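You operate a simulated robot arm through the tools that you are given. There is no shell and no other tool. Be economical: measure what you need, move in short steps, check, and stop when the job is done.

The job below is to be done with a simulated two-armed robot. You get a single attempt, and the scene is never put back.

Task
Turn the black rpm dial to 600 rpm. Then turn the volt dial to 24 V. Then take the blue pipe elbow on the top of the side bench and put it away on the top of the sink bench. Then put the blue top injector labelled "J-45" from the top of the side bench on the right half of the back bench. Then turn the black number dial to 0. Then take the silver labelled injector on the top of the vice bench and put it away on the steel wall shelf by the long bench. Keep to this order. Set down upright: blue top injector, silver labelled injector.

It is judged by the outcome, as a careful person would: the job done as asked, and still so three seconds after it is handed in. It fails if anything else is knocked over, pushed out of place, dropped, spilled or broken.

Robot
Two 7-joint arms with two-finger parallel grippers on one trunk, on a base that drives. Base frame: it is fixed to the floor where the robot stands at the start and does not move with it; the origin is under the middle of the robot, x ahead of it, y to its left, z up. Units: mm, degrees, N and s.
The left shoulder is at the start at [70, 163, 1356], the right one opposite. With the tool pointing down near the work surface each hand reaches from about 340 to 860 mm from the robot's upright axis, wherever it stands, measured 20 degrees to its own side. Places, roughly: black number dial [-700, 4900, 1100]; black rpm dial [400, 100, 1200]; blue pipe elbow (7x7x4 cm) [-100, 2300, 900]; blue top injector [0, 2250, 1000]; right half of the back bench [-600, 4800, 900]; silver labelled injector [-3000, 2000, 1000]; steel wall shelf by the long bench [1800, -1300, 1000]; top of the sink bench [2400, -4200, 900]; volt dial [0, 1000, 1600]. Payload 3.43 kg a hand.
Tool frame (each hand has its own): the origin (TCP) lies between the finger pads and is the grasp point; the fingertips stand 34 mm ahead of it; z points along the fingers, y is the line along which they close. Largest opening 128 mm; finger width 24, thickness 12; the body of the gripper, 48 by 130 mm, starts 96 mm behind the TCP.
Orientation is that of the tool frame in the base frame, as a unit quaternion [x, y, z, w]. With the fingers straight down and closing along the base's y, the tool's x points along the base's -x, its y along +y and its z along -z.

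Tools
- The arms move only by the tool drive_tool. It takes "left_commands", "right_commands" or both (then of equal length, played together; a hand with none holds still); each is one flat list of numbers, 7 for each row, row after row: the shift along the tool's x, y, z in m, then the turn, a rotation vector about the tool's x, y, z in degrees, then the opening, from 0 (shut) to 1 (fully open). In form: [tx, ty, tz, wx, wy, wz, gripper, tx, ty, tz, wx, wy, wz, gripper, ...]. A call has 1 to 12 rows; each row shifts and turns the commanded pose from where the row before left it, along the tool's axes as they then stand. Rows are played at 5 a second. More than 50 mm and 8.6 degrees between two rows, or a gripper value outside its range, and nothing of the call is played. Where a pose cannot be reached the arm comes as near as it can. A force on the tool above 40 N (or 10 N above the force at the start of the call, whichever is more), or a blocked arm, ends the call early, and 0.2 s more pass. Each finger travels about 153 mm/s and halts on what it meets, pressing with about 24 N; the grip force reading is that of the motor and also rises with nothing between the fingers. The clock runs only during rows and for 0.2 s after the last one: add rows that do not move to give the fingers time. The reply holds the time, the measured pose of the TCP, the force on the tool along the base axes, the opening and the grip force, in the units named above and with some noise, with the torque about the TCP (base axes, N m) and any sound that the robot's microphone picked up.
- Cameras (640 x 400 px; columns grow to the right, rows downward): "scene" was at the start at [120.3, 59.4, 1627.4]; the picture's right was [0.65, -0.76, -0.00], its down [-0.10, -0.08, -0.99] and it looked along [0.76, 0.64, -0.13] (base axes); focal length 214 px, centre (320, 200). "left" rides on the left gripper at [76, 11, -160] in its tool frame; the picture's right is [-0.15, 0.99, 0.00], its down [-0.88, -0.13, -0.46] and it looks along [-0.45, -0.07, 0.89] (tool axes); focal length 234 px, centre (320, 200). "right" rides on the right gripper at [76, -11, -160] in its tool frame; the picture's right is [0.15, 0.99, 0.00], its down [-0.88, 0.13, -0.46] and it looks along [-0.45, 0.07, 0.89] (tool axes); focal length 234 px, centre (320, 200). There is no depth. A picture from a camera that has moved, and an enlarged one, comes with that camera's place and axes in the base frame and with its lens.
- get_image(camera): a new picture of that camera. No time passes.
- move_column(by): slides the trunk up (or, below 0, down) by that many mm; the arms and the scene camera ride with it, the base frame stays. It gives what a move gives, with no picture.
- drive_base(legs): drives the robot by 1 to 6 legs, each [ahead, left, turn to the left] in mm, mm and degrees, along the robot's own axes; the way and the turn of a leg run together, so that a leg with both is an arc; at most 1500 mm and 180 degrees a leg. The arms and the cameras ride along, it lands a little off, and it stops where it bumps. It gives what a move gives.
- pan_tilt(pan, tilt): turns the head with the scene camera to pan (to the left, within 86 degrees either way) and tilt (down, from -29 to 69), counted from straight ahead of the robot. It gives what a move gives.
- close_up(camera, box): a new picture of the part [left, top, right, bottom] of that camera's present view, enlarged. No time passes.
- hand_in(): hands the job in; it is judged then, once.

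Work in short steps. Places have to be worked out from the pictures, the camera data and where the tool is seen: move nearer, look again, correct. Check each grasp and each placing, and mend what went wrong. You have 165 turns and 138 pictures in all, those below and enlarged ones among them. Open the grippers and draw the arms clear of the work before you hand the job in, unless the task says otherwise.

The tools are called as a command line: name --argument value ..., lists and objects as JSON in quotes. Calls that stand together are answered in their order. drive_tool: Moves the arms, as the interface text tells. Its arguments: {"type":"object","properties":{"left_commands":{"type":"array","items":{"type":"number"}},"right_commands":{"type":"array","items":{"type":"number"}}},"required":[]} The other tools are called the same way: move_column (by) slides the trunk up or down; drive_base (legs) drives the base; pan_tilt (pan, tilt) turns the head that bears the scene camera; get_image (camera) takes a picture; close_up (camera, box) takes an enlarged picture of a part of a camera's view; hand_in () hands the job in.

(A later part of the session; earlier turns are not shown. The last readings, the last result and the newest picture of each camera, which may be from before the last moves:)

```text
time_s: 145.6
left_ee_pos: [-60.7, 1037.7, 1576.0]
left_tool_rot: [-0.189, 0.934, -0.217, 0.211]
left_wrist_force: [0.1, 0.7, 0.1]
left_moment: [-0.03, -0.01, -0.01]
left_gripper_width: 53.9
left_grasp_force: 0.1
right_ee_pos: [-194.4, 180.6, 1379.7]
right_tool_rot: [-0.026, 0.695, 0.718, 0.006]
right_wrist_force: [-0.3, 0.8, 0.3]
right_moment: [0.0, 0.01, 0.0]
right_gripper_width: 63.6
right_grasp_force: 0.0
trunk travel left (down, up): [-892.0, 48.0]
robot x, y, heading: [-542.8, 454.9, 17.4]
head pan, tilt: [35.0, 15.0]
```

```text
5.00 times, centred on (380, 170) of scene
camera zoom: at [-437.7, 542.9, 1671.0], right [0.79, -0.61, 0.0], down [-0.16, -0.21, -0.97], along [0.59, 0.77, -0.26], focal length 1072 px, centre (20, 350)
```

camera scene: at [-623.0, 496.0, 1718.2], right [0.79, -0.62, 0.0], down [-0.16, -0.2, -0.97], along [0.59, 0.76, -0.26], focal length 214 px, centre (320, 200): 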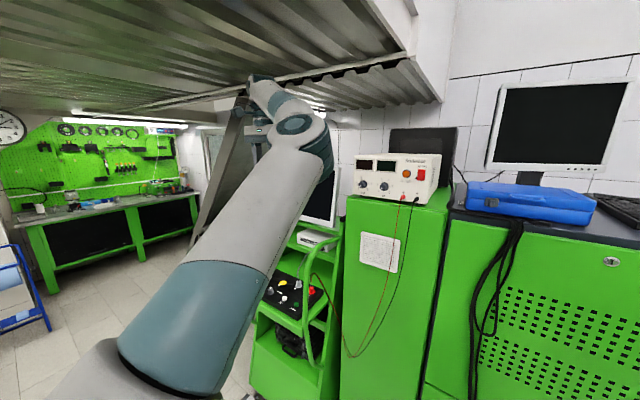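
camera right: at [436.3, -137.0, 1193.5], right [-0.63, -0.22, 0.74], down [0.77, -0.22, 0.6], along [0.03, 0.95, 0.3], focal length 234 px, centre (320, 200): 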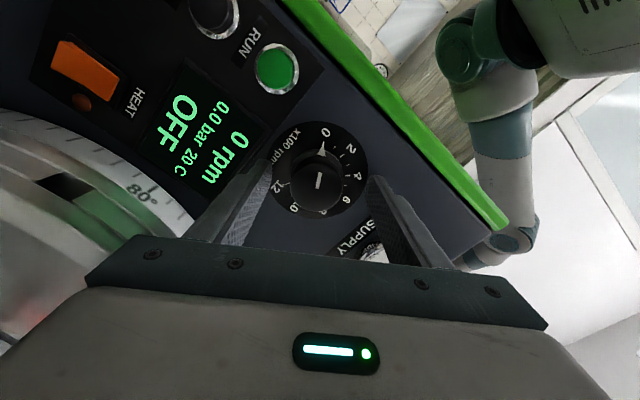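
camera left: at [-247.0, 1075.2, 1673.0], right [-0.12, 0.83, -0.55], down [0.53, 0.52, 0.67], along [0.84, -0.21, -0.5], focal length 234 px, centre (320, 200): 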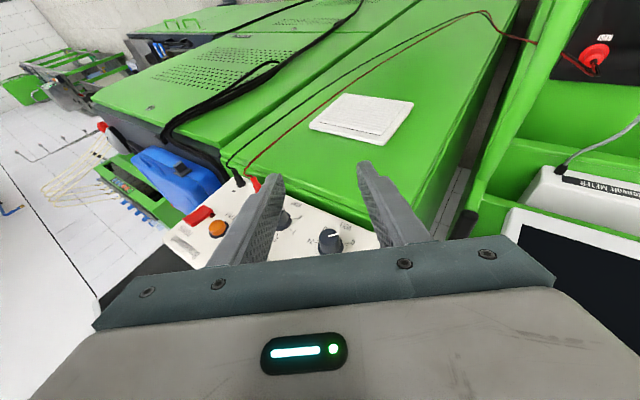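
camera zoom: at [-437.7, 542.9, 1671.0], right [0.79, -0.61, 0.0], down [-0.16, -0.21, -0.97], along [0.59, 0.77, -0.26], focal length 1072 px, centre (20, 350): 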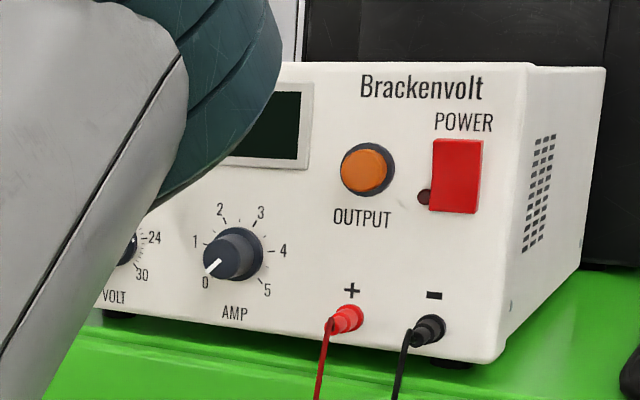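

close_up --camera "left" --box '[290, 205, 370, 260]'

```text
7.27 times, centred on (330, 232) of left
camera zoom: at [-203.7, 1066.8, 1677.6], right [-0.14, 0.89, -0.43], down [0.56, 0.43, 0.71], along [0.82, -0.14, -0.55], focal length 1703 px, centre (247, -36)
```

zoom: 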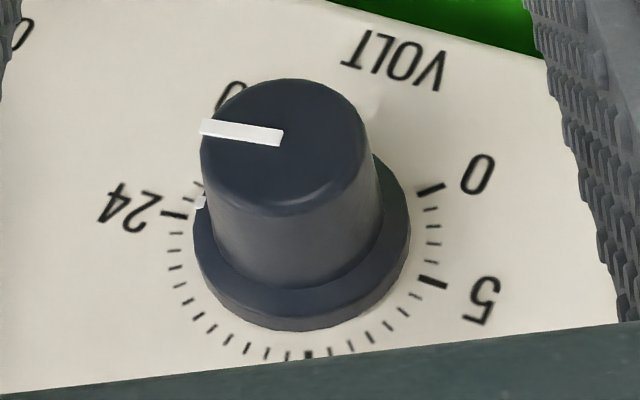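

The dot is on or very near 24; I want a squarer view. I back off and use the head camera.

drive_base --legs '[[-250, 0, 0], [0, 180, 0]]'

pan_tilt --pan 15 --tilt 8

get_image --camera "scene"

```text
time_s: 148.6
left_ee_pos: [-351.7, 1129.1, 1578.0]
left_tool_rot: [-0.189, 0.935, -0.213, 0.209]
left_wrist_force: [-1.0, -1.5, 0.1]
left_moment: [0.05, 0.01, -0.02]
left_gripper_width: 53.7
left_grasp_force: 0.1
right_ee_pos: [-484.7, 272.9, 1376.2]
right_tool_rot: [-0.027, 0.693, 0.72, 0.005]
right_wrist_force: [-0.7, 0.1, -0.3]
right_moment: [-0.01, 0.02, 0.04]
right_gripper_width: 64.1
right_grasp_force: 0.0
trunk travel left (down, up): [-892.0, 48.0]
robot x, y, heading: [-838.2, 546.6, 17.4]
head pan, tilt: [35.0, 15.0]
```

```text
time_s: 149.4
left_ee_pos: [-354.1, 1133.9, 1576.9]
left_tool_rot: [-0.189, 0.935, -0.215, 0.211]
left_wrist_force: [-0.7, 0.7, 0.0]
left_moment: [-0.03, -0.01, 0.0]
left_gripper_width: 53.9
left_grasp_force: 0.0
right_ee_pos: [-487.6, 278.1, 1379.0]
right_tool_rot: [-0.029, 0.695, 0.719, 0.005]
right_wrist_force: [0.8, -0.1, 0.7]
right_moment: [0.0, -0.02, 0.02]
right_gripper_width: 64.2
right_grasp_force: 0.1
trunk travel left (down, up): [-892.0, 48.0]
robot x, y, heading: [-832.7, 548.8, 17.3]
head pan, tilt: [15.0, 8.0]
```

```text
72 pictures are left
camera scene: at [-709.7, 614.8, 1682.4], right [0.54, -0.84, 0.0], down [-0.12, -0.08, -0.99], along [0.83, 0.53, -0.14], focal length 214 px, centre (320, 200)
```

scene: 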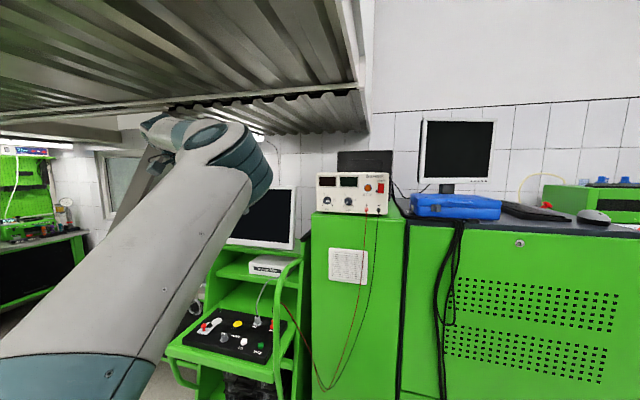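

close_up --camera "scene" --box '[312, 188, 344, 212]'

```text
16.00 times, centred on (328, 200) of scene
camera zoom: at [-709.7, 614.8, 1682.4], right [0.54, -0.84, 0.0], down [-0.12, -0.08, -0.99], along [0.83, 0.53, -0.14], focal length 3432 px, centre (192, 200)
```

zoom: 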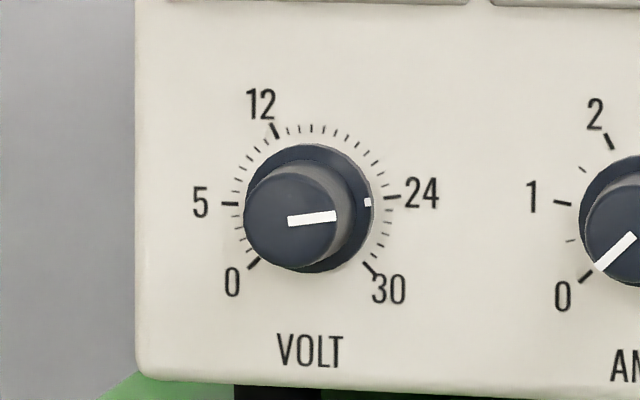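

The dial is on 24 V. Next the side bench: I drive left in two legs and look toward it.

drive_base --legs '[[0, 700, 0], [0, 300, 0]]'

pan_tilt --pan 40 --tilt 25

get_image --camera "scene"

```text
time_s: 154.9
left_ee_pos: [-662.6, 2091.7, 1578.2]
left_tool_rot: [-0.191, 0.935, -0.214, 0.21]
left_wrist_force: [-0.5, 0.3, 0.3]
left_moment: [0.04, 0.0, -0.01]
left_gripper_width: 53.9
left_grasp_force: 0.1
right_ee_pos: [-792.0, 1235.5, 1377.4]
right_tool_rot: [-0.029, 0.694, 0.719, 0.004]
right_wrist_force: [-0.3, -0.2, 0.0]
right_moment: [0.04, -0.02, 0.02]
right_gripper_width: 64.0
right_grasp_force: 0.1
trunk travel left (down, up): [-892.0, 48.0]
robot x, y, heading: [-1139.3, 1509.8, 17.8]
head pan, tilt: [15.0, 8.0]
```

```text
time_s: 155.8
left_ee_pos: [-663.9, 2095.7, 1577.5]
left_tool_rot: [-0.191, 0.934, -0.215, 0.212]
left_wrist_force: [0.4, 0.8, -0.6]
left_moment: [0.01, 0.04, 0.03]
left_gripper_width: 53.6
left_grasp_force: 0.0
right_ee_pos: [-794.5, 1238.5, 1378.4]
right_tool_rot: [-0.029, 0.695, 0.718, 0.003]
right_wrist_force: [-0.3, 0.5, 0.4]
right_moment: [-0.03, 0.02, 0.03]
right_gripper_width: 64.2
right_grasp_force: 0.1
trunk travel left (down, up): [-892.0, 48.0]
robot x, y, heading: [-1146.0, 1510.8, 17.8]
head pan, tilt: [40.0, 25.0]
```

```text
70 pictures are left
camera scene: at [-1046.0, 1602.2, 1654.8], right [0.85, -0.53, 0.0], down [-0.23, -0.36, -0.91], along [0.48, 0.77, -0.42], focal length 214 px, centre (320, 200)
```

scene: 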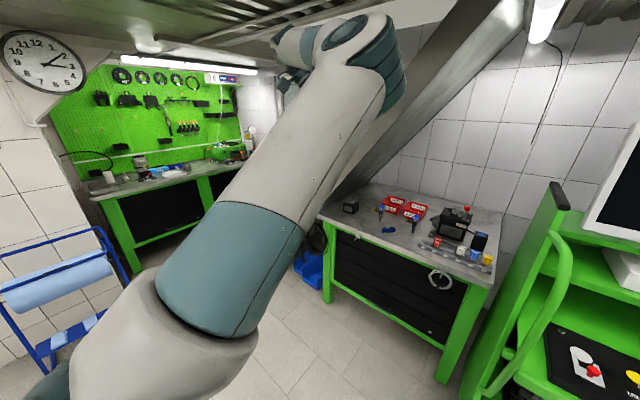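

close_up --camera "scene" --box '[325, 180, 505, 295]'

```text
3.48 times, centred on (415, 238) of scene
camera zoom: at [-1046.0, 1602.2, 1654.8], right [0.85, -0.53, 0.0], down [-0.23, -0.36, -0.91], along [0.48, 0.77, -0.42], focal length 746 px, centre (-10, 70)
```

zoom: 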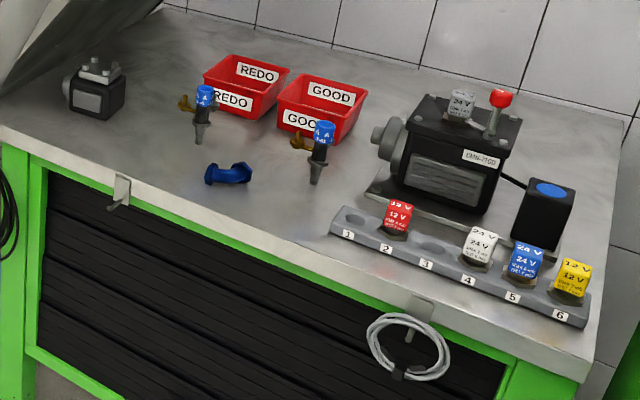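

I see the blue elbow at about (-52,2364) and two blue-top injectors. I drive up to the bench facing it, stopping a little short.

drive_base --legs '[[0, 285, -0.8], [640, 0, 0]]'

move_column --by -250

pan_tilt --pan 10 --tilt 40

get_image --camera "scene"

```text
time_s: 160.4
left_ee_pos: [-217.6, 2517.5, 1577.5]
left_tool_rot: [-0.185, 0.937, -0.219, 0.201]
left_wrist_force: [-1.4, -0.2, -0.7]
left_moment: [-0.01, 0.01, -0.03]
left_gripper_width: 53.7
left_grasp_force: 0.1
right_ee_pos: [-353.0, 1664.5, 1378.9]
right_tool_rot: [-0.025, 0.695, 0.718, 0.009]
right_wrist_force: [0.2, -0.6, 0.1]
right_moment: [0.0, 0.02, 0.03]
right_gripper_width: 64.2
right_grasp_force: 0.1
trunk travel left (down, up): [-892.0, 48.0]
robot x, y, heading: [-702.7, 1941.4, 17.0]
head pan, tilt: [40.0, 25.0]
stopped in leg 2: the force on the tool passed its limit at 88 N (the readings are from after the stop); the commanded pose is now the measured one
```

```text
time_s: 161.9
left_ee_pos: [-240.7, 2537.6, 1437.6]
left_tool_rot: [-0.204, 0.93, -0.223, 0.21]
left_wrist_force: [-0.7, 0.8, 0.0]
left_moment: [-0.02, -0.03, 0.02]
left_gripper_width: 53.6
left_grasp_force: 0.0
right_ee_pos: [-371.0, 1671.7, 1275.7]
right_tool_rot: [-0.068, 0.76, 0.644, 0.061]
right_wrist_force: [-74.8, 49.4, 27.4]
right_moment: [-0.56, 0.68, -3.18]
right_gripper_width: 20.5
right_grasp_force: 0.1
trunk travel left (down, up): [-752.0, 188.0]
robot x, y, heading: [-696.7, 1943.4, 18.2]
head pan, tilt: [40.0, 25.0]
stopped: the arm was blocked; the commanded pose is now the measured one
```

```text
time_s: 162.9
left_ee_pos: [-249.0, 2540.5, 1438.6]
left_tool_rot: [-0.217, 0.925, -0.224, 0.216]
left_wrist_force: [0.4, 0.3, -0.6]
left_moment: [0.01, 0.0, -0.01]
left_gripper_width: 53.8
left_grasp_force: 0.1
right_ee_pos: [-371.4, 1670.2, 1275.1]
right_tool_rot: [-0.076, 0.759, 0.644, 0.063]
right_wrist_force: [-82.7, 43.7, 25.3]
right_moment: [-0.65, 0.8, -3.49]
right_gripper_width: 20.4
right_grasp_force: 0.0
trunk travel left (down, up): [-752.0, 188.0]
robot x, y, heading: [-693.4, 1942.4, 18.3]
head pan, tilt: [10.0, 40.0]
```

```text
68 pictures are left
camera scene: at [-620.3, 2108.4, 1497.6], right [0.47, -0.88, 0.08], down [-0.54, -0.36, -0.76], along [0.7, 0.32, -0.64], focal length 214 px, centre (320, 200)
```

scene: 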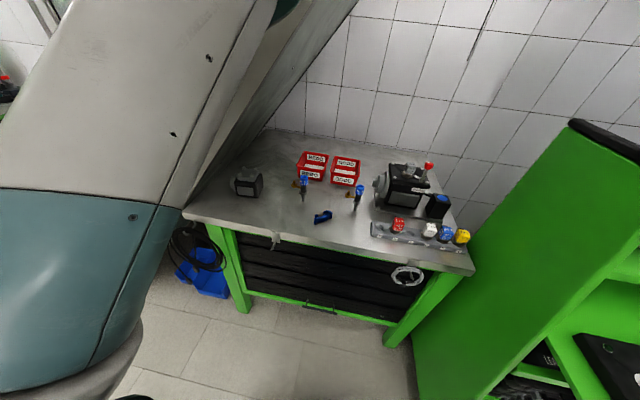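

The right hand hit something and is pressed on it. I look through the right camera before undoing.

get_image --camera "right"

pan_tilt --pan -50 --tilt 35

get_image --camera "scene"

```text
67 pictures are left
camera right: at [-443.9, 1508.9, 1274.9], right [-0.34, 0.15, 0.93], down [0.84, -0.4, 0.37], along [0.43, 0.9, 0.01], focal length 234 px, centre (320, 200)
```

right: 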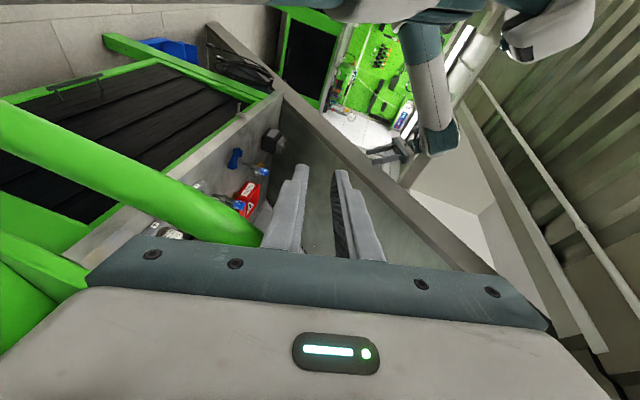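

```text
time_s: 164.2
left_ee_pos: [-250.1, 2539.7, 1438.4]
left_tool_rot: [-0.216, 0.925, -0.225, 0.216]
left_wrist_force: [0.6, -0.2, 0.2]
left_moment: [0.0, 0.02, 0.01]
left_gripper_width: 53.8
left_grasp_force: 0.0
right_ee_pos: [-371.3, 1669.8, 1274.7]
right_tool_rot: [-0.075, 0.759, 0.643, 0.063]
right_wrist_force: [-79.4, 32.2, 28.1]
right_moment: [-0.92, 0.74, -3.45]
right_gripper_width: 19.7
right_grasp_force: 0.1
trunk travel left (down, up): [-752.0, 188.0]
robot x, y, heading: [-691.5, 1941.9, 18.5]
head pan, tilt: [-50.0, 35.0]
```

```text
66 pictures are left
camera scene: at [-621.5, 2021.7, 1511.8], right [-0.52, -0.85, 0.04], down [-0.46, 0.24, -0.86], along [0.72, -0.47, -0.51], focal length 214 px, centre (320, 200)
```

scene: 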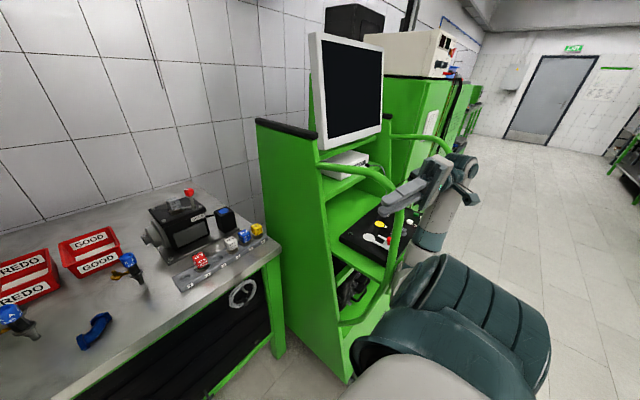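

The right hand rests on the trolley's handle. I undo in reverse: raise the column, then back away.

move_column --by 140

drive_base --legs '[[-200, 60, 0]]'

get_image --camera "scene"

```text
time_s: 164.5
left_ee_pos: [-263.0, 2542.3, 1440.1]
left_tool_rot: [-0.284, 0.901, -0.238, 0.224]
left_wrist_force: [-0.2, 0.5, 0.3]
left_moment: [0.03, 0.02, 0.02]
left_gripper_width: 53.8
left_grasp_force: 0.0
right_ee_pos: [-360.9, 1618.6, 1279.7]
right_tool_rot: [-0.077, 0.708, 0.695, 0.095]
right_wrist_force: [-57.5, -18.2, 36.4]
right_moment: [-0.16, 0.19, -0.22]
right_gripper_width: 7.1
right_grasp_force: 0.0
trunk travel left (down, up): [-755.0, 185.0]
robot x, y, heading: [-696.4, 1947.4, 18.3]
head pan, tilt: [-50.0, 35.0]
stopped: the arm was blocked; the commanded pose is now the measured one
```

```text
time_s: 165.2
left_ee_pos: [-194.7, 2415.1, 1450.8]
left_tool_rot: [-0.287, 0.909, -0.207, 0.218]
left_wrist_force: [2.5, 0.2, -0.3]
left_moment: [0.0, 0.28, -0.13]
left_gripper_width: 54.0
left_grasp_force: 0.0
right_ee_pos: [-312.4, 1480.8, 1223.3]
right_tool_rot: [-0.035, 0.652, 0.751, 0.094]
right_wrist_force: [3.8, 4.3, 0.8]
right_moment: [0.15, -0.19, 0.42]
right_gripper_width: 64.2
right_grasp_force: 0.0
trunk travel left (down, up): [-755.0, 185.0]
robot x, y, heading: [-688.6, 1938.1, 17.0]
head pan, tilt: [-50.0, 35.0]
stopped in leg 1: the force on the tool passed its limit at 84 N (the readings are from after the stop); the commanded pose is now the measured one
```

```text
65 pictures are left
camera scene: at [-564.2, 1889.6, 1499.4], right [-0.55, -0.84, -0.01], down [-0.48, 0.32, -0.81], along [0.68, -0.44, -0.58], focal length 214 px, centre (320, 200)
```

scene: 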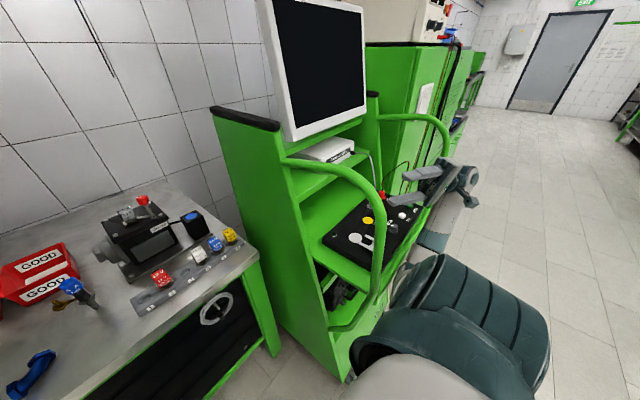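

The hand has come free and sits between the trolley's two handle loops; forces are low. I back straight out along the heading in a short leg.

drive_base --legs '[[-120, 0, 0]]'

get_image --camera "scene"

```text
time_s: 166.4
left_ee_pos: [-329.7, 2405.6, 1446.7]
left_tool_rot: [-0.297, 0.906, -0.209, 0.218]
left_wrist_force: [0.8, 0.4, -0.4]
left_moment: [0.01, 0.0, 0.01]
left_gripper_width: 53.6
left_grasp_force: 0.1
right_ee_pos: [-426.2, 1469.6, 1229.2]
right_tool_rot: [-0.044, 0.657, 0.748, 0.086]
right_wrist_force: [-0.7, -0.5, 0.6]
right_moment: [0.0, 0.01, 0.0]
right_gripper_width: 64.1
right_grasp_force: 0.0
trunk travel left (down, up): [-755.0, 185.0]
robot x, y, heading: [-808.2, 1904.8, 18.0]
head pan, tilt: [-50.0, 35.0]
```

```text
64 pictures are left
camera scene: at [-685.9, 1873.9, 1501.6], right [-0.53, -0.85, 0.0], down [-0.49, 0.3, -0.82], along [0.69, -0.43, -0.57], focal length 214 px, centre (320, 200)
```

scene: 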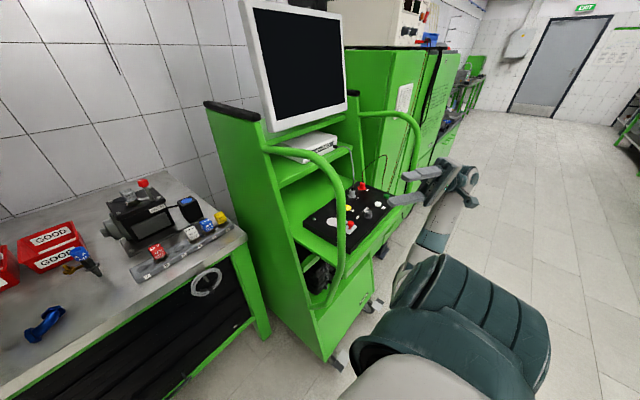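

Free again. To keep away from the trolley I'll use the right arm from a spot further left. I slide left 420 mm first.

drive_base --legs '[[-60, 0, 0], [0, 430, 0]]'

drive_tool --right_commands '[0, 0, 0, 8.4, 0, 0, 0.7, 0, 0, 0, 8.4, 0, 0, 0.7, 0, 0, 0, 8.4, 0, 0, 0.7, 0, 0, 0, 8.4, 0, 0, 0.7, 0, 0, 0, 8.4, 0, 0, 0.7, 0, 0, 0, 8.4, 0, 0, 0.7, 0, 0, 0, 8.4, 0, 0, 0.7, 0, 0, 0, 8.4, 0, 0, 0.7, 0, 0, 0, 8.4, 0, 0, 0.7, 0, 0, 0, 8.4, 0, 0, 0.7]'

```text
time_s: 169.6
left_ee_pos: [-517.8, 2788.0, 1449.9]
left_tool_rot: [-0.297, 0.906, -0.209, 0.219]
left_wrist_force: [0.2, 0.2, 0.0]
left_moment: [0.04, -0.01, -0.04]
left_gripper_width: 53.8
left_grasp_force: 0.0
right_ee_pos: [-615.5, 1851.4, 1230.4]
right_tool_rot: [-0.044, 0.656, 0.748, 0.086]
right_wrist_force: [-0.4, -0.4, -0.3]
right_moment: [-0.04, -0.02, -0.01]
right_gripper_width: 64.1
right_grasp_force: 0.1
trunk travel left (down, up): [-755.0, 185.0]
robot x, y, heading: [-1003.4, 2289.1, 18.0]
head pan, tilt: [-50.0, 35.0]
```

```text
time_s: 171.8
left_ee_pos: [-518.5, 2791.0, 1447.9]
left_tool_rot: [-0.296, 0.906, -0.21, 0.22]
left_wrist_force: [0.6, 0.8, -0.4]
left_moment: [-0.03, -0.04, -0.01]
left_gripper_width: 54.0
left_grasp_force: 0.1
right_ee_pos: [-616.0, 1852.2, 1230.3]
right_tool_rot: [0.025, 0.989, 0.115, 0.093]
right_wrist_force: [0.6, 0.4, 0.9]
right_moment: [0.02, -0.03, 0.02]
right_gripper_width: 89.6
right_grasp_force: 0.1
trunk travel left (down, up): [-755.0, 185.0]
robot x, y, heading: [-997.9, 2288.9, 17.9]
head pan, tilt: [-50.0, 35.0]
```

I finish squaring the right hand (fingers down, heading 17.5°) and bring it in front of the robot.

drive_tool --right_commands '[0, 0, 0, 2.9, 3.15, -5.1, 0.7, 0, 0, 0, 2.9, 3.15, -5.1, 0.7, 0, 0, 0, 2.9, 3.15, -5.1, 0.7, 0, 0, 0, 2.9, 3.15, -5.1, 0.7, -0.03, 0.039, 0, 0, 0, 0, 0.7, -0.03, 0.039, 0, 0, 0, 0, 0.7, -0.03, 0.039, 0, 0, 0, 0, 0.7, -0.03, 0.039, 0, 0, 0, 0, 0.7, -0.03, 0.039, 0, 0, 0, 0, 0.7, -0.03, 0.039, 0, 0, 0, 0, 0.7, -0.03, 0.039, 0, 0, 0, 0, 0.7, -0.03, 0.039, 0, 0, 0, 0, 0.7]'

drive_base --legs '[[270, 0, -0.5]]'

get_image --camera "right"

```text
time_s: 174.4
left_ee_pos: [-516.8, 2793.2, 1446.8]
left_tool_rot: [-0.297, 0.906, -0.211, 0.217]
left_wrist_force: [-0.1, 0.1, -0.4]
left_moment: [-0.03, 0.0, -0.05]
left_gripper_width: 53.6
left_grasp_force: 0.1
right_ee_pos: [-439.0, 2252.3, 1209.7]
right_tool_rot: [-0.13, 0.991, 0.021, 0.019]
right_wrist_force: [0.5, 0.7, -0.1]
right_moment: [-0.04, -0.03, 0.02]
right_gripper_width: 89.5
right_grasp_force: 0.0
right hand out of reach, approached as far as the arm can: row 1, 2, 3, 4
trunk travel left (down, up): [-755.0, 185.0]
robot x, y, heading: [-996.8, 2285.6, 17.9]
head pan, tilt: [-50.0, 35.0]
```

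```text
time_s: 176.3
left_ee_pos: [-261.5, 2871.1, 1449.1]
left_tool_rot: [-0.296, 0.905, -0.21, 0.22]
left_wrist_force: [0.3, -0.6, -0.2]
left_moment: [0.0, -0.02, 0.0]
left_gripper_width: 53.8
left_grasp_force: 0.0
right_ee_pos: [-185.8, 2329.4, 1210.1]
right_tool_rot: [-0.131, 0.991, 0.022, 0.02]
right_wrist_force: [-0.4, -0.1, 0.4]
right_moment: [-0.01, -0.03, -0.01]
right_gripper_width: 89.6
right_grasp_force: 0.1
trunk travel left (down, up): [-755.0, 185.0]
robot x, y, heading: [-739.4, 2368.8, 18.0]
head pan, tilt: [-50.0, 35.0]
```

```text
63 pictures are left
camera right: at [-262.8, 2292.9, 1365.0], right [-0.4, 0.92, 0.03], down [0.8, 0.33, 0.5], along [0.45, 0.22, -0.87], focal length 234 px, centre (320, 200)
```

right: 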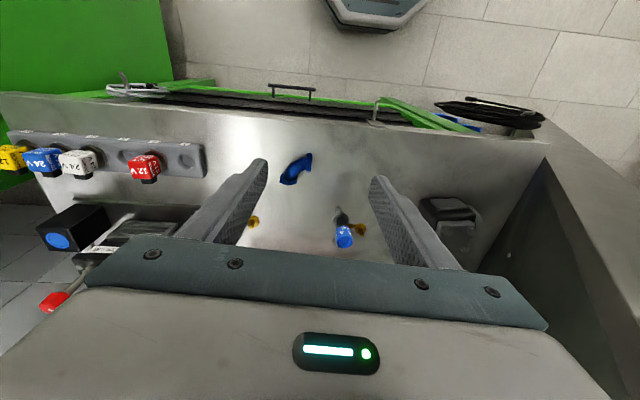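

The elbow is near (-66,2338). I move above it and descend to about z 1060 for a closer look.

drive_tool --right_commands '[-0.03, -0.0055, 0.03, 0, 0, 0, 0.7, -0.03, -0.0055, 0.03, 0, 0, 0, 0.7, -0.03, -0.0055, 0.03, 0, 0, 0, 0.7, -0.028, -0.0055, 0.03, 0, 0, 0, 0.7, 0, 0, 0.03, 0, 0, 0, 0.7]'

get_image --camera "right"

```text
time_s: 177.5
left_ee_pos: [-259.9, 2870.4, 1448.3]
left_tool_rot: [-0.296, 0.906, -0.209, 0.219]
left_wrist_force: [0.3, 1.0, 0.6]
left_moment: [0.02, -0.01, -0.02]
left_gripper_width: 53.9
left_grasp_force: 0.1
right_ee_pos: [-58.1, 2345.8, 1063.8]
right_tool_rot: [-0.131, 0.991, 0.022, 0.02]
right_wrist_force: [0.5, 0.3, -0.4]
right_moment: [0.03, 0.0, 0.0]
right_gripper_width: 89.7
right_grasp_force: 0.0
trunk travel left (down, up): [-755.0, 185.0]
robot x, y, heading: [-741.2, 2369.7, 18.0]
head pan, tilt: [-50.0, 35.0]
```

```text
62 pictures are left
camera right: at [-134.9, 2308.5, 1219.0], right [-0.4, 0.92, 0.03], down [0.8, 0.33, 0.5], along [0.45, 0.22, -0.87], focal length 234 px, centre (320, 200)
```

right: 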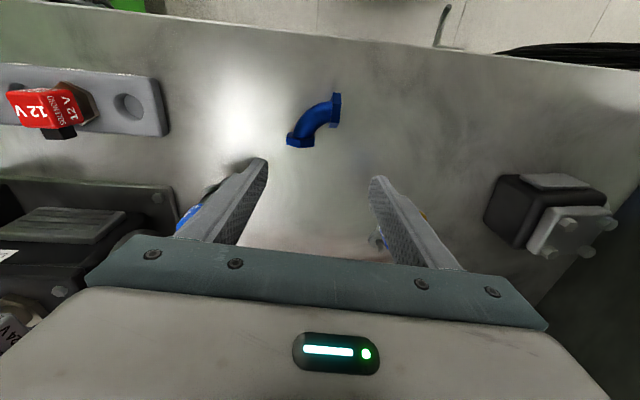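

The elbow is a 90° pipe with end flanges at about (-83,2332), top near z 930. I centre over it, yaw to close across the pipe's middle, and descend.

drive_tool --right_commands '[0.0277, -0.007, 0.0, 0, 0, 0, 0.7, 0, 0, 0.01, 0, 0, 7.7, 0.7, 0, 0, 0.02, 0, 0, 7.7, 0.7, 0, 0, 0.02, 0, 0, 7.7, 0.7, 0, 0, 0.02, 0, 0, 7.7, 0.7, 0, 0, 0.02, 0, 0, 7.7, 0.7]'

get_image --camera "right"

```text
time_s: 178.9
left_ee_pos: [-259.1, 2870.6, 1448.2]
left_tool_rot: [-0.296, 0.906, -0.209, 0.219]
left_wrist_force: [-1.4, 0.0, -0.9]
left_moment: [0.01, 0.0, -0.01]
left_gripper_width: 54.0
left_grasp_force: 0.0
right_ee_pos: [-83.8, 2333.4, 975.2]
right_tool_rot: [0.204, 0.978, 0.028, 0.011]
right_wrist_force: [-0.2, 0.4, 0.8]
right_moment: [0.01, -0.02, 0.02]
right_gripper_width: 89.7
right_grasp_force: 0.0
right hand out of reach, approached as far as the arm can: row 6
trunk travel left (down, up): [-755.0, 185.0]
robot x, y, heading: [-744.3, 2368.8, 17.8]
head pan, tilt: [-50.0, 35.0]
```

```text
61 pictures are left
camera right: at [-163.9, 2347.0, 1132.5], right [0.26, 0.96, 0.06], down [0.84, -0.26, 0.47], along [0.47, -0.08, -0.88], focal length 234 px, centre (320, 200)
```

right: 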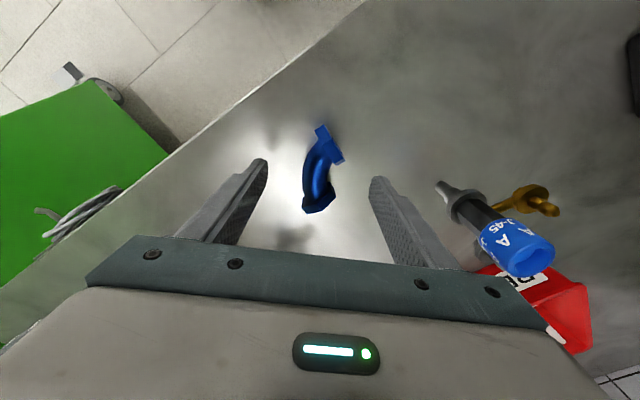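

Well centred. I lower with the column by 30 mm, watching force.

move_column --by -28

get_image --camera "right"

```text
time_s: 179.6
left_ee_pos: [-260.6, 2871.3, 1419.9]
left_tool_rot: [-0.296, 0.906, -0.211, 0.219]
left_wrist_force: [0.3, 0.8, -0.3]
left_moment: [0.0, 0.01, 0.01]
left_gripper_width: 53.6
left_grasp_force: 0.2
right_ee_pos: [-84.9, 2333.6, 947.7]
right_tool_rot: [0.204, 0.979, 0.027, 0.012]
right_wrist_force: [-0.5, -0.2, 0.4]
right_moment: [-0.02, -0.01, 0.02]
right_gripper_width: 89.7
right_grasp_force: 0.0
trunk travel left (down, up): [-727.0, 213.0]
robot x, y, heading: [-743.8, 2370.6, 17.7]
head pan, tilt: [-50.0, 35.0]
```

```text
60 pictures are left
camera right: at [-164.9, 2346.8, 1105.1], right [0.26, 0.96, 0.06], down [0.84, -0.26, 0.47], along [0.47, -0.07, -0.88], focal length 234 px, centre (320, 200)
```

right: 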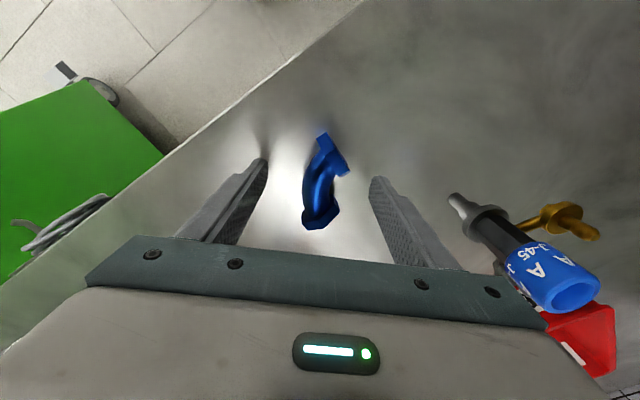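

I descend a further 15 mm and watch for contact.

move_column --by -15

close_up --camera "right" --box '[220, 110, 420, 250]'

```text
time_s: 180.3
left_ee_pos: [-262.7, 2869.6, 1408.6]
left_tool_rot: [-0.296, 0.906, -0.211, 0.22]
left_wrist_force: [0.4, 0.0, -1.2]
left_moment: [0.03, 0.02, 0.03]
left_gripper_width: 53.7
left_grasp_force: 0.1
right_ee_pos: [-84.2, 2334.2, 937.8]
right_tool_rot: [0.204, 0.978, 0.03, 0.015]
right_wrist_force: [1.8, -4.7, 40.4]
right_moment: [-2.01, 1.13, 0.21]
right_gripper_width: 90.0
right_grasp_force: 0.0
trunk travel left (down, up): [-712.0, 228.0]
robot x, y, heading: [-743.8, 2371.3, 17.7]
head pan, tilt: [-50.0, 35.0]
```

```text
2.86 times, centred on (320, 180) of right
camera zoom: at [-166.0, 2346.7, 1094.3], right [0.26, 0.96, 0.06], down [0.84, -0.26, 0.48], along [0.48, -0.07, -0.88], focal length 669 px, centre (320, 257)
```

zoom: 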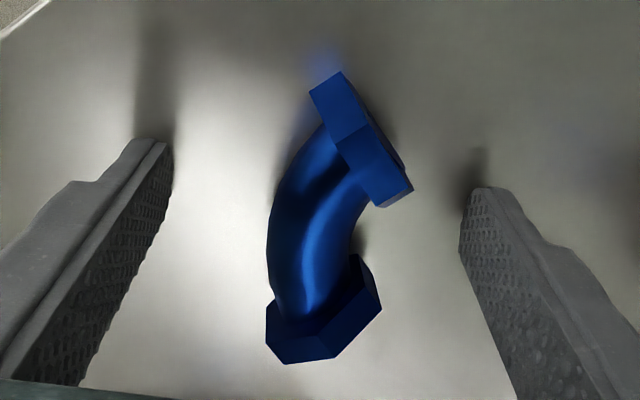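

Fingertips touch the bench (surface ≈ z 905). I lift 5 mm and close on the pipe.

move_column --by 7

drive_tool --right_commands '[0, 0, 0, 0, 0, 0, 0.3, 0, 0, 0, 0, 0, 0, 0.1, 0, 0, 0, 0, 0, 0, 0.0, 0, 0, 0, 0, 0, 0, 0.0]'

close_up --camera "right" --box '[220, 110, 420, 250]'

```text
time_s: 180.8
left_ee_pos: [-260.7, 2870.2, 1412.6]
left_tool_rot: [-0.296, 0.906, -0.209, 0.218]
left_wrist_force: [-0.9, 0.1, -0.1]
left_moment: [0.0, -0.01, 0.02]
left_gripper_width: 53.6
left_grasp_force: 0.1
right_ee_pos: [-86.7, 2333.3, 936.8]
right_tool_rot: [0.205, 0.978, 0.027, 0.011]
right_wrist_force: [-0.6, 0.2, -0.4]
right_moment: [0.01, -0.05, -0.01]
right_gripper_width: 89.4
right_grasp_force: 0.0
trunk travel left (down, up): [-719.0, 221.0]
robot x, y, heading: [-743.1, 2374.0, 17.9]
head pan, tilt: [-50.0, 35.0]
```

```text
time_s: 181.8
left_ee_pos: [-260.5, 2870.2, 1412.9]
left_tool_rot: [-0.295, 0.906, -0.21, 0.218]
left_wrist_force: [0.3, 0.3, -0.4]
left_moment: [-0.01, -0.01, -0.02]
left_gripper_width: 53.6
left_grasp_force: 0.0
right_ee_pos: [-82.8, 2334.5, 939.7]
right_tool_rot: [0.204, 0.978, 0.028, 0.012]
right_wrist_force: [-0.2, 0.1, -2.1]
right_moment: [0.01, -0.03, 0.0]
right_gripper_width: 30.4
right_grasp_force: 24.1
trunk travel left (down, up): [-719.0, 221.0]
robot x, y, heading: [-744.3, 2372.3, 17.8]
head pan, tilt: [-50.0, 35.0]
```

```text
2.86 times, centred on (320, 180) of right
camera zoom: at [-164.4, 2346.9, 1096.7], right [0.26, 0.96, 0.06], down [0.84, -0.26, 0.47], along [0.47, -0.08, -0.88], focal length 669 px, centre (320, 257)
```

zoom: 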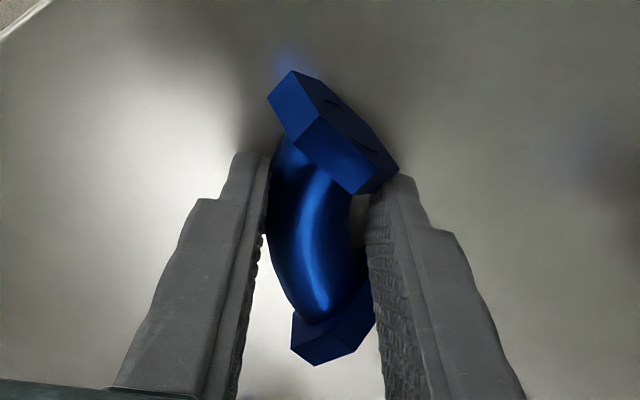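

Gripped (30 mm). I lift 180 mm and check; the view should also show the injector labels.

move_column --by 180

get_image --camera "right"

```text
time_s: 183.8
left_ee_pos: [-259.2, 2870.1, 1592.6]
left_tool_rot: [-0.296, 0.906, -0.21, 0.219]
left_wrist_force: [-0.8, -0.1, 0.2]
left_moment: [-0.03, -0.02, -0.02]
left_gripper_width: 53.7
left_grasp_force: 0.0
right_ee_pos: [-83.5, 2333.8, 1120.6]
right_tool_rot: [0.205, 0.978, 0.028, 0.011]
right_wrist_force: [-0.4, -0.3, -1.1]
right_moment: [0.01, 0.02, 0.0]
right_gripper_width: 30.3
right_grasp_force: 23.8
trunk travel left (down, up): [-899.0, 41.0]
robot x, y, heading: [-741.1, 2372.4, 18.3]
head pan, tilt: [-50.0, 35.0]
```

```text
57 pictures are left
camera right: at [-164.2, 2346.9, 1276.6], right [0.26, 0.96, 0.06], down [0.84, -0.26, 0.47], along [0.47, -0.07, -0.88], focal length 234 px, centre (320, 200)
```

right: 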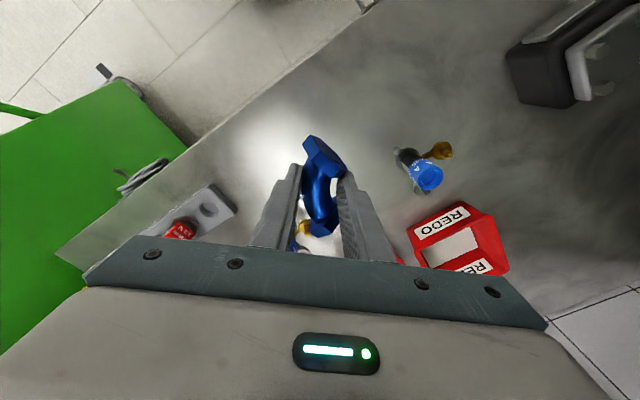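

Elbow is held. I back away, turn right to run along the console front, and drive part of the way to the sink bench.

drive_base --legs '[[-550, 0, 0], [0, 0, -90.5], [1500, 0, 0], [1000, 0, 0]]'

pan_tilt --pan 0 --tilt 12

get_image --camera "scene"

```text
time_s: 202.6
left_ee_pos: [-28.0, -651.1, 1592.9]
left_tool_rot: [0.434, 0.848, -0.303, 0.006]
left_wrist_force: [0.4, 0.1, 0.2]
left_moment: [-0.04, 0.0, 0.01]
left_gripper_width: 54.0
left_grasp_force: 0.0
right_ee_pos: [-566.0, -823.7, 1120.4]
right_tool_rot: [0.838, 0.545, 0.01, 0.027]
right_wrist_force: [-0.5, 0.4, -2.2]
right_moment: [0.0, -0.02, 0.01]
right_gripper_width: 30.1
right_grasp_force: 24.2
trunk travel left (down, up): [-899.0, 41.0]
robot x, y, heading: [-523.8, -168.0, -72.6]
head pan, tilt: [-50.0, 35.0]
```

```text
time_s: 203.7
left_ee_pos: [-27.0, -652.8, 1592.0]
left_tool_rot: [0.434, 0.848, -0.303, 0.005]
left_wrist_force: [0.1, 0.1, -1.3]
left_moment: [0.0, 0.02, 0.01]
left_gripper_width: 53.9
left_grasp_force: 0.0
right_ee_pos: [-565.2, -824.4, 1119.3]
right_tool_rot: [0.838, 0.545, 0.011, 0.028]
right_wrist_force: [0.1, 0.4, -1.1]
right_moment: [0.04, 0.01, 0.02]
right_gripper_width: 30.2
right_grasp_force: 23.3
trunk travel left (down, up): [-899.0, 41.0]
robot x, y, heading: [-521.7, -166.0, -72.6]
head pan, tilt: [0.0, 12.0]
```

```text
56 pictures are left
camera scene: at [-481.2, -305.4, 1682.7], right [-0.95, -0.3, 0.0], down [-0.06, 0.2, -0.98], along [0.29, -0.93, -0.21], focal length 214 px, centre (320, 200)
```

scene: 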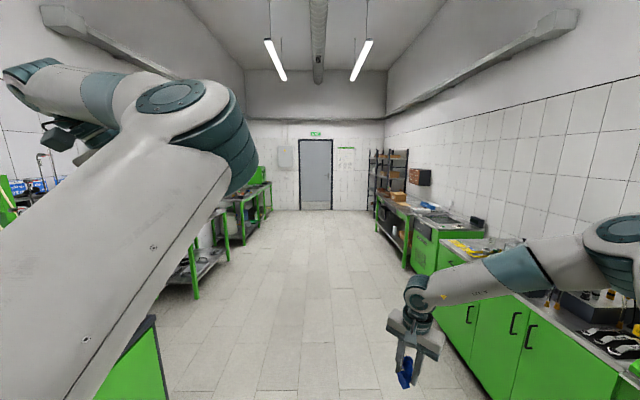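

The corridor is clear. I drive 2500 mm further and look left toward the hinted location.

drive_base --legs '[[1500, 0, 0], [1200, 0, 0]]'

pan_tilt --pan 30 --tilt 15

get_image --camera "scene"

```text
time_s: 216.9
left_ee_pos: [806.9, -3218.4, 1592.3]
left_tool_rot: [0.425, 0.853, -0.303, 0.009]
left_wrist_force: [-0.1, 0.6, 0.6]
left_moment: [-0.01, -0.01, -0.01]
left_gripper_width: 54.1
left_grasp_force: 0.0
right_ee_pos: [274.2, -3404.2, 1119.5]
right_tool_rot: [0.832, 0.554, 0.011, 0.028]
right_wrist_force: [-0.8, 0.0, -1.7]
right_moment: [0.0, 0.02, -0.03]
right_gripper_width: 29.9
right_grasp_force: 24.0
trunk travel left (down, up): [-899.0, 41.0]
robot x, y, heading: [304.7, -2752.1, -71.1]
head pan, tilt: [0.0, 12.0]
```

```text
time_s: 217.8
left_ee_pos: [808.8, -3222.4, 1591.2]
left_tool_rot: [0.425, 0.853, -0.303, 0.009]
left_wrist_force: [0.3, 0.2, -0.4]
left_moment: [-0.02, -0.01, -0.04]
left_gripper_width: 53.9
left_grasp_force: 0.0
right_ee_pos: [273.5, -3405.0, 1118.6]
right_tool_rot: [0.832, 0.554, 0.012, 0.028]
right_wrist_force: [-0.2, 0.4, -1.5]
right_moment: [0.03, -0.03, 0.01]
right_gripper_width: 30.3
right_grasp_force: 24.3
trunk travel left (down, up): [-899.0, 41.0]
robot x, y, heading: [301.7, -2744.2, -71.3]
head pan, tilt: [30.0, 15.0]
```

```text
55 pictures are left
camera scene: at [386.7, -2857.3, 1677.8], right [-0.66, -0.75, 0.0], down [-0.19, 0.17, -0.97], along [0.72, -0.64, -0.26], focal length 214 px, centre (320, 200)
```

scene: 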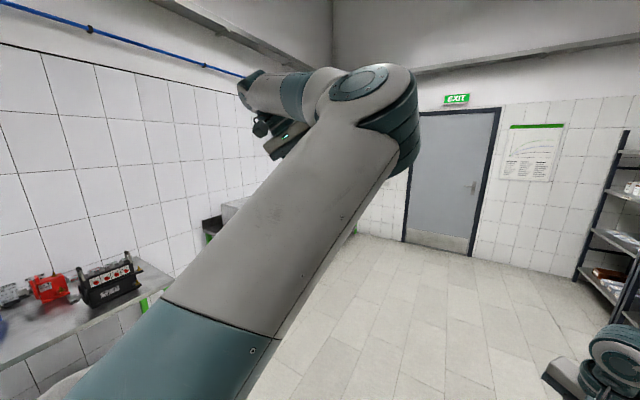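

I drive 1700 mm further, turn left to face the benches and look.

drive_base --legs '[[1300, 0, 0], [400, 0, 0], [0, 0, 88.5]]'

pan_tilt --pan -8 --tilt 22

get_image --camera "scene"

```text
time_s: 230.2
left_ee_pos: [1337.8, -3846.9, 1592.4]
left_tool_rot: [-0.298, 0.905, -0.209, 0.22]
left_wrist_force: [-0.5, -1.2, 0.2]
left_moment: [0.0, -0.01, 0.02]
left_gripper_width: 53.8
left_grasp_force: 0.0
right_ee_pos: [1516.1, -4382.6, 1119.0]
right_tool_rot: [0.202, 0.979, 0.029, 0.011]
right_wrist_force: [0.7, 0.2, -1.4]
right_moment: [0.01, 0.05, 0.02]
right_gripper_width: 30.0
right_grasp_force: 23.5
trunk travel left (down, up): [-899.0, 41.0]
robot x, y, heading: [859.0, -4350.8, 17.9]
head pan, tilt: [30.0, 15.0]
```

```text
time_s: 231.3
left_ee_pos: [1337.3, -3845.9, 1591.6]
left_tool_rot: [-0.298, 0.905, -0.21, 0.219]
left_wrist_force: [-0.2, -0.3, -0.7]
left_moment: [-0.01, 0.0, 0.0]
left_gripper_width: 53.8
left_grasp_force: 0.1
right_ee_pos: [1515.9, -4382.1, 1119.9]
right_tool_rot: [0.202, 0.979, 0.027, 0.011]
right_wrist_force: [-0.3, 0.0, -1.4]
right_moment: [0.0, 0.02, 0.01]
right_gripper_width: 29.8
right_grasp_force: 24.0
trunk travel left (down, up): [-899.0, 41.0]
robot x, y, heading: [855.0, -4345.6, 18.1]
head pan, tilt: [-8.0, 22.0]
```

```text
54 pictures are left
camera scene: at [997.2, -4317.9, 1666.5], right [0.18, -0.98, 0.0], down [-0.37, -0.07, -0.93], along [0.91, 0.16, -0.37], focal length 214 px, centre (320, 200)
```

scene: 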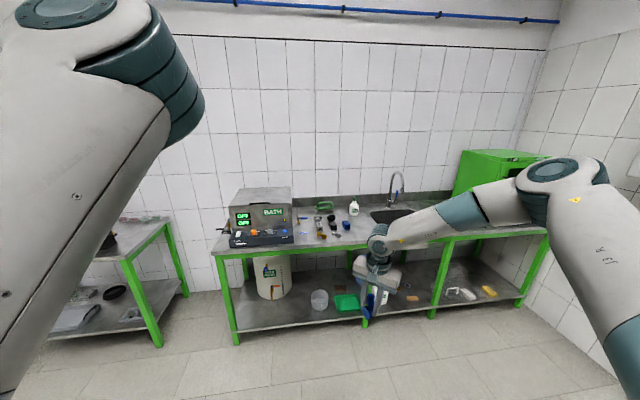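

This is the sink bench. I zoom to find a free spot.

close_up --camera "scene" --box '[205, 180, 425, 270]'

```text
2.91 times, centred on (315, 225) of scene
camera zoom: at [997.2, -4317.9, 1666.5], right [0.18, -0.98, 0.0], down [-0.37, -0.07, -0.93], along [0.91, 0.16, -0.37], focal length 624 px, centre (334, 127)
```

zoom: 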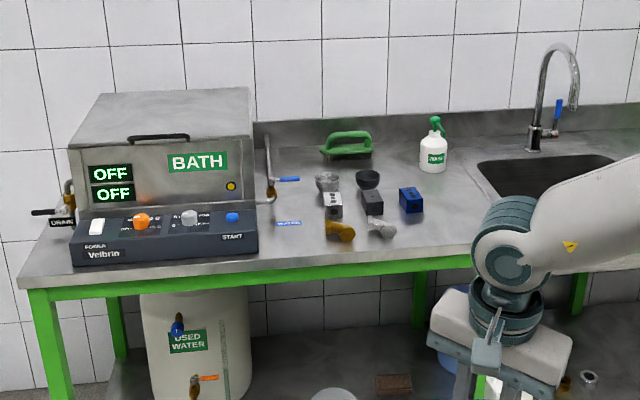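

Free spot around (2325,-4335), between the small parts and the sink. I drive so the right hand is above it.

drive_base --legs '[[0, -207, 0], [784, 0, 0]]'

get_image --camera "right"

```text
time_s: 236.7
left_ee_pos: [2142.8, -3816.7, 1594.1]
left_tool_rot: [-0.293, 0.907, -0.211, 0.218]
left_wrist_force: [-0.1, -1.2, 0.3]
left_moment: [0.02, 0.0, 0.0]
left_gripper_width: 53.9
left_grasp_force: 0.0
right_ee_pos: [2317.3, -4354.8, 1119.6]
right_tool_rot: [0.206, 0.978, 0.027, 0.012]
right_wrist_force: [-1.2, -0.4, -1.8]
right_moment: [-0.01, -0.02, -0.02]
right_gripper_width: 30.1
right_grasp_force: 23.2
trunk travel left (down, up): [-899.0, 41.0]
robot x, y, heading: [1657.4, -4318.8, 17.5]
head pan, tilt: [-8.0, 22.0]
```

```text
52 pictures are left
camera right: at [2235.9, -4341.9, 1277.3], right [0.27, 0.96, 0.06], down [0.84, -0.26, 0.47], along [0.47, -0.08, -0.88], focal length 234 px, centre (320, 200)
```

right: 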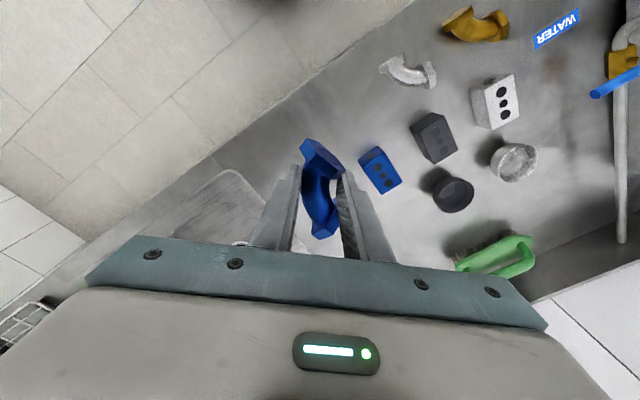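

The landing point is clear of the neighbouring parts. I lower 165 mm then feel for contact.

move_column --by -160

get_image --camera "right"

```text
time_s: 238.5
left_ee_pos: [2143.6, -3815.9, 1433.2]
left_tool_rot: [-0.293, 0.907, -0.21, 0.218]
left_wrist_force: [-0.1, -0.2, -0.2]
left_moment: [-0.03, -0.01, 0.02]
left_gripper_width: 53.7
left_grasp_force: 0.2
right_ee_pos: [2318.5, -4354.4, 959.4]
right_tool_rot: [0.207, 0.978, 0.027, 0.011]
right_wrist_force: [-0.4, -0.8, -0.3]
right_moment: [-0.01, -0.01, -0.01]
right_gripper_width: 30.1
right_grasp_force: 23.7
trunk travel left (down, up): [-739.0, 201.0]
robot x, y, heading: [1654.6, -4314.0, 17.5]
head pan, tilt: [-8.0, 22.0]
```

```text
51 pictures are left
camera right: at [2236.8, -4341.5, 1116.9], right [0.27, 0.96, 0.06], down [0.84, -0.26, 0.47], along [0.47, -0.08, -0.88], focal length 234 px, centre (320, 200)
```

right: 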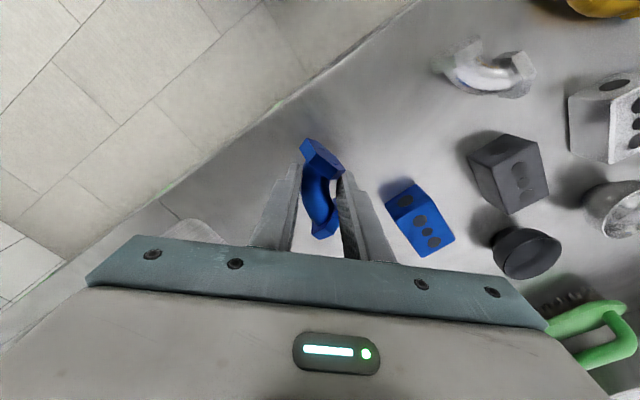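

move_column --by -17

move_column --by -5

```text
time_s: 239.1
left_ee_pos: [2143.4, -3816.5, 1415.7]
left_tool_rot: [-0.294, 0.907, -0.21, 0.218]
left_wrist_force: [0.3, -0.2, 0.0]
left_moment: [0.02, 0.02, -0.03]
left_gripper_width: 53.9
left_grasp_force: 0.0
right_ee_pos: [2316.7, -4354.4, 941.5]
right_tool_rot: [0.207, 0.978, 0.029, 0.011]
right_wrist_force: [-1.0, 0.8, -1.7]
right_moment: [0.01, -0.04, 0.0]
right_gripper_width: 29.9
right_grasp_force: 24.2
trunk travel left (down, up): [-722.0, 218.0]
robot x, y, heading: [1657.3, -4314.5, 17.7]
head pan, tilt: [-8.0, 22.0]
```

```text
time_s: 239.7
left_ee_pos: [2144.7, -3816.8, 1409.8]
left_tool_rot: [-0.293, 0.907, -0.21, 0.218]
left_wrist_force: [0.4, 0.0, -0.1]
left_moment: [0.01, -0.01, 0.03]
left_gripper_width: 53.8
left_grasp_force: 0.1
right_ee_pos: [2317.1, -4354.6, 936.8]
right_tool_rot: [0.208, 0.978, 0.029, 0.011]
right_wrist_force: [-0.5, 0.1, -2.1]
right_moment: [-0.02, 0.01, -0.01]
right_gripper_width: 30.0
right_grasp_force: 23.9
trunk travel left (down, up): [-717.0, 223.0]
robot x, y, heading: [1662.0, -4309.7, 17.5]
head pan, tilt: [-8.0, 22.0]
```

No contact yet; I keep lowering in small steps.

move_column --by -7

move_column --by -6

close_up --camera "right" --box '[220, 110, 420, 250]'

```text
time_s: 240.2
left_ee_pos: [2144.2, -3817.6, 1403.5]
left_tool_rot: [-0.293, 0.907, -0.21, 0.218]
left_wrist_force: [0.2, 0.3, 0.1]
left_moment: [0.06, 0.01, 0.01]
left_gripper_width: 53.7
left_grasp_force: 0.1
right_ee_pos: [2318.0, -4354.8, 930.6]
right_tool_rot: [0.208, 0.978, 0.029, 0.011]
right_wrist_force: [-0.6, 0.2, -0.8]
right_moment: [0.03, 0.02, -0.03]
right_gripper_width: 29.8
right_grasp_force: 23.9
trunk travel left (down, up): [-710.0, 230.0]
robot x, y, heading: [1659.3, -4313.7, 17.4]
head pan, tilt: [-8.0, 22.0]
```

```text
time_s: 240.8
left_ee_pos: [2144.0, -3817.1, 1397.9]
left_tool_rot: [-0.293, 0.907, -0.21, 0.218]
left_wrist_force: [-0.3, 0.9, 0.4]
left_moment: [0.01, 0.0, 0.01]
left_gripper_width: 53.9
left_grasp_force: 0.1
right_ee_pos: [2318.1, -4355.8, 923.7]
right_tool_rot: [0.207, 0.978, 0.028, 0.011]
right_wrist_force: [1.4, -0.2, -1.3]
right_moment: [0.0, -0.02, 0.02]
right_gripper_width: 29.9
right_grasp_force: 24.3
trunk travel left (down, up): [-704.0, 236.0]
robot x, y, heading: [1660.3, -4312.0, 17.6]
head pan, tilt: [-8.0, 22.0]
```

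```text
2.86 times, centred on (320, 180) of right
camera zoom: at [2237.3, -4341.5, 1081.5], right [0.27, 0.96, 0.06], down [0.84, -0.26, 0.47], along [0.47, -0.08, -0.88], focal length 669 px, centre (320, 257)
```

zoom: 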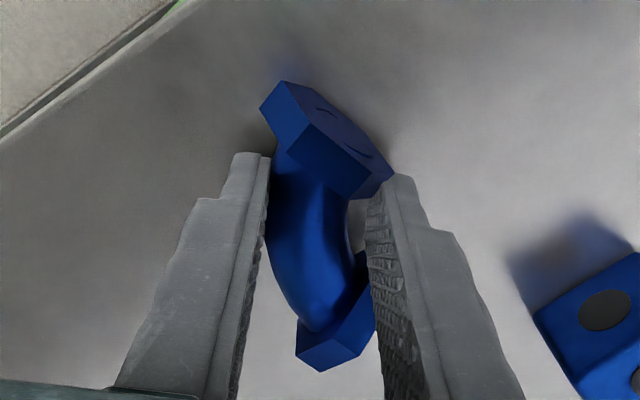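

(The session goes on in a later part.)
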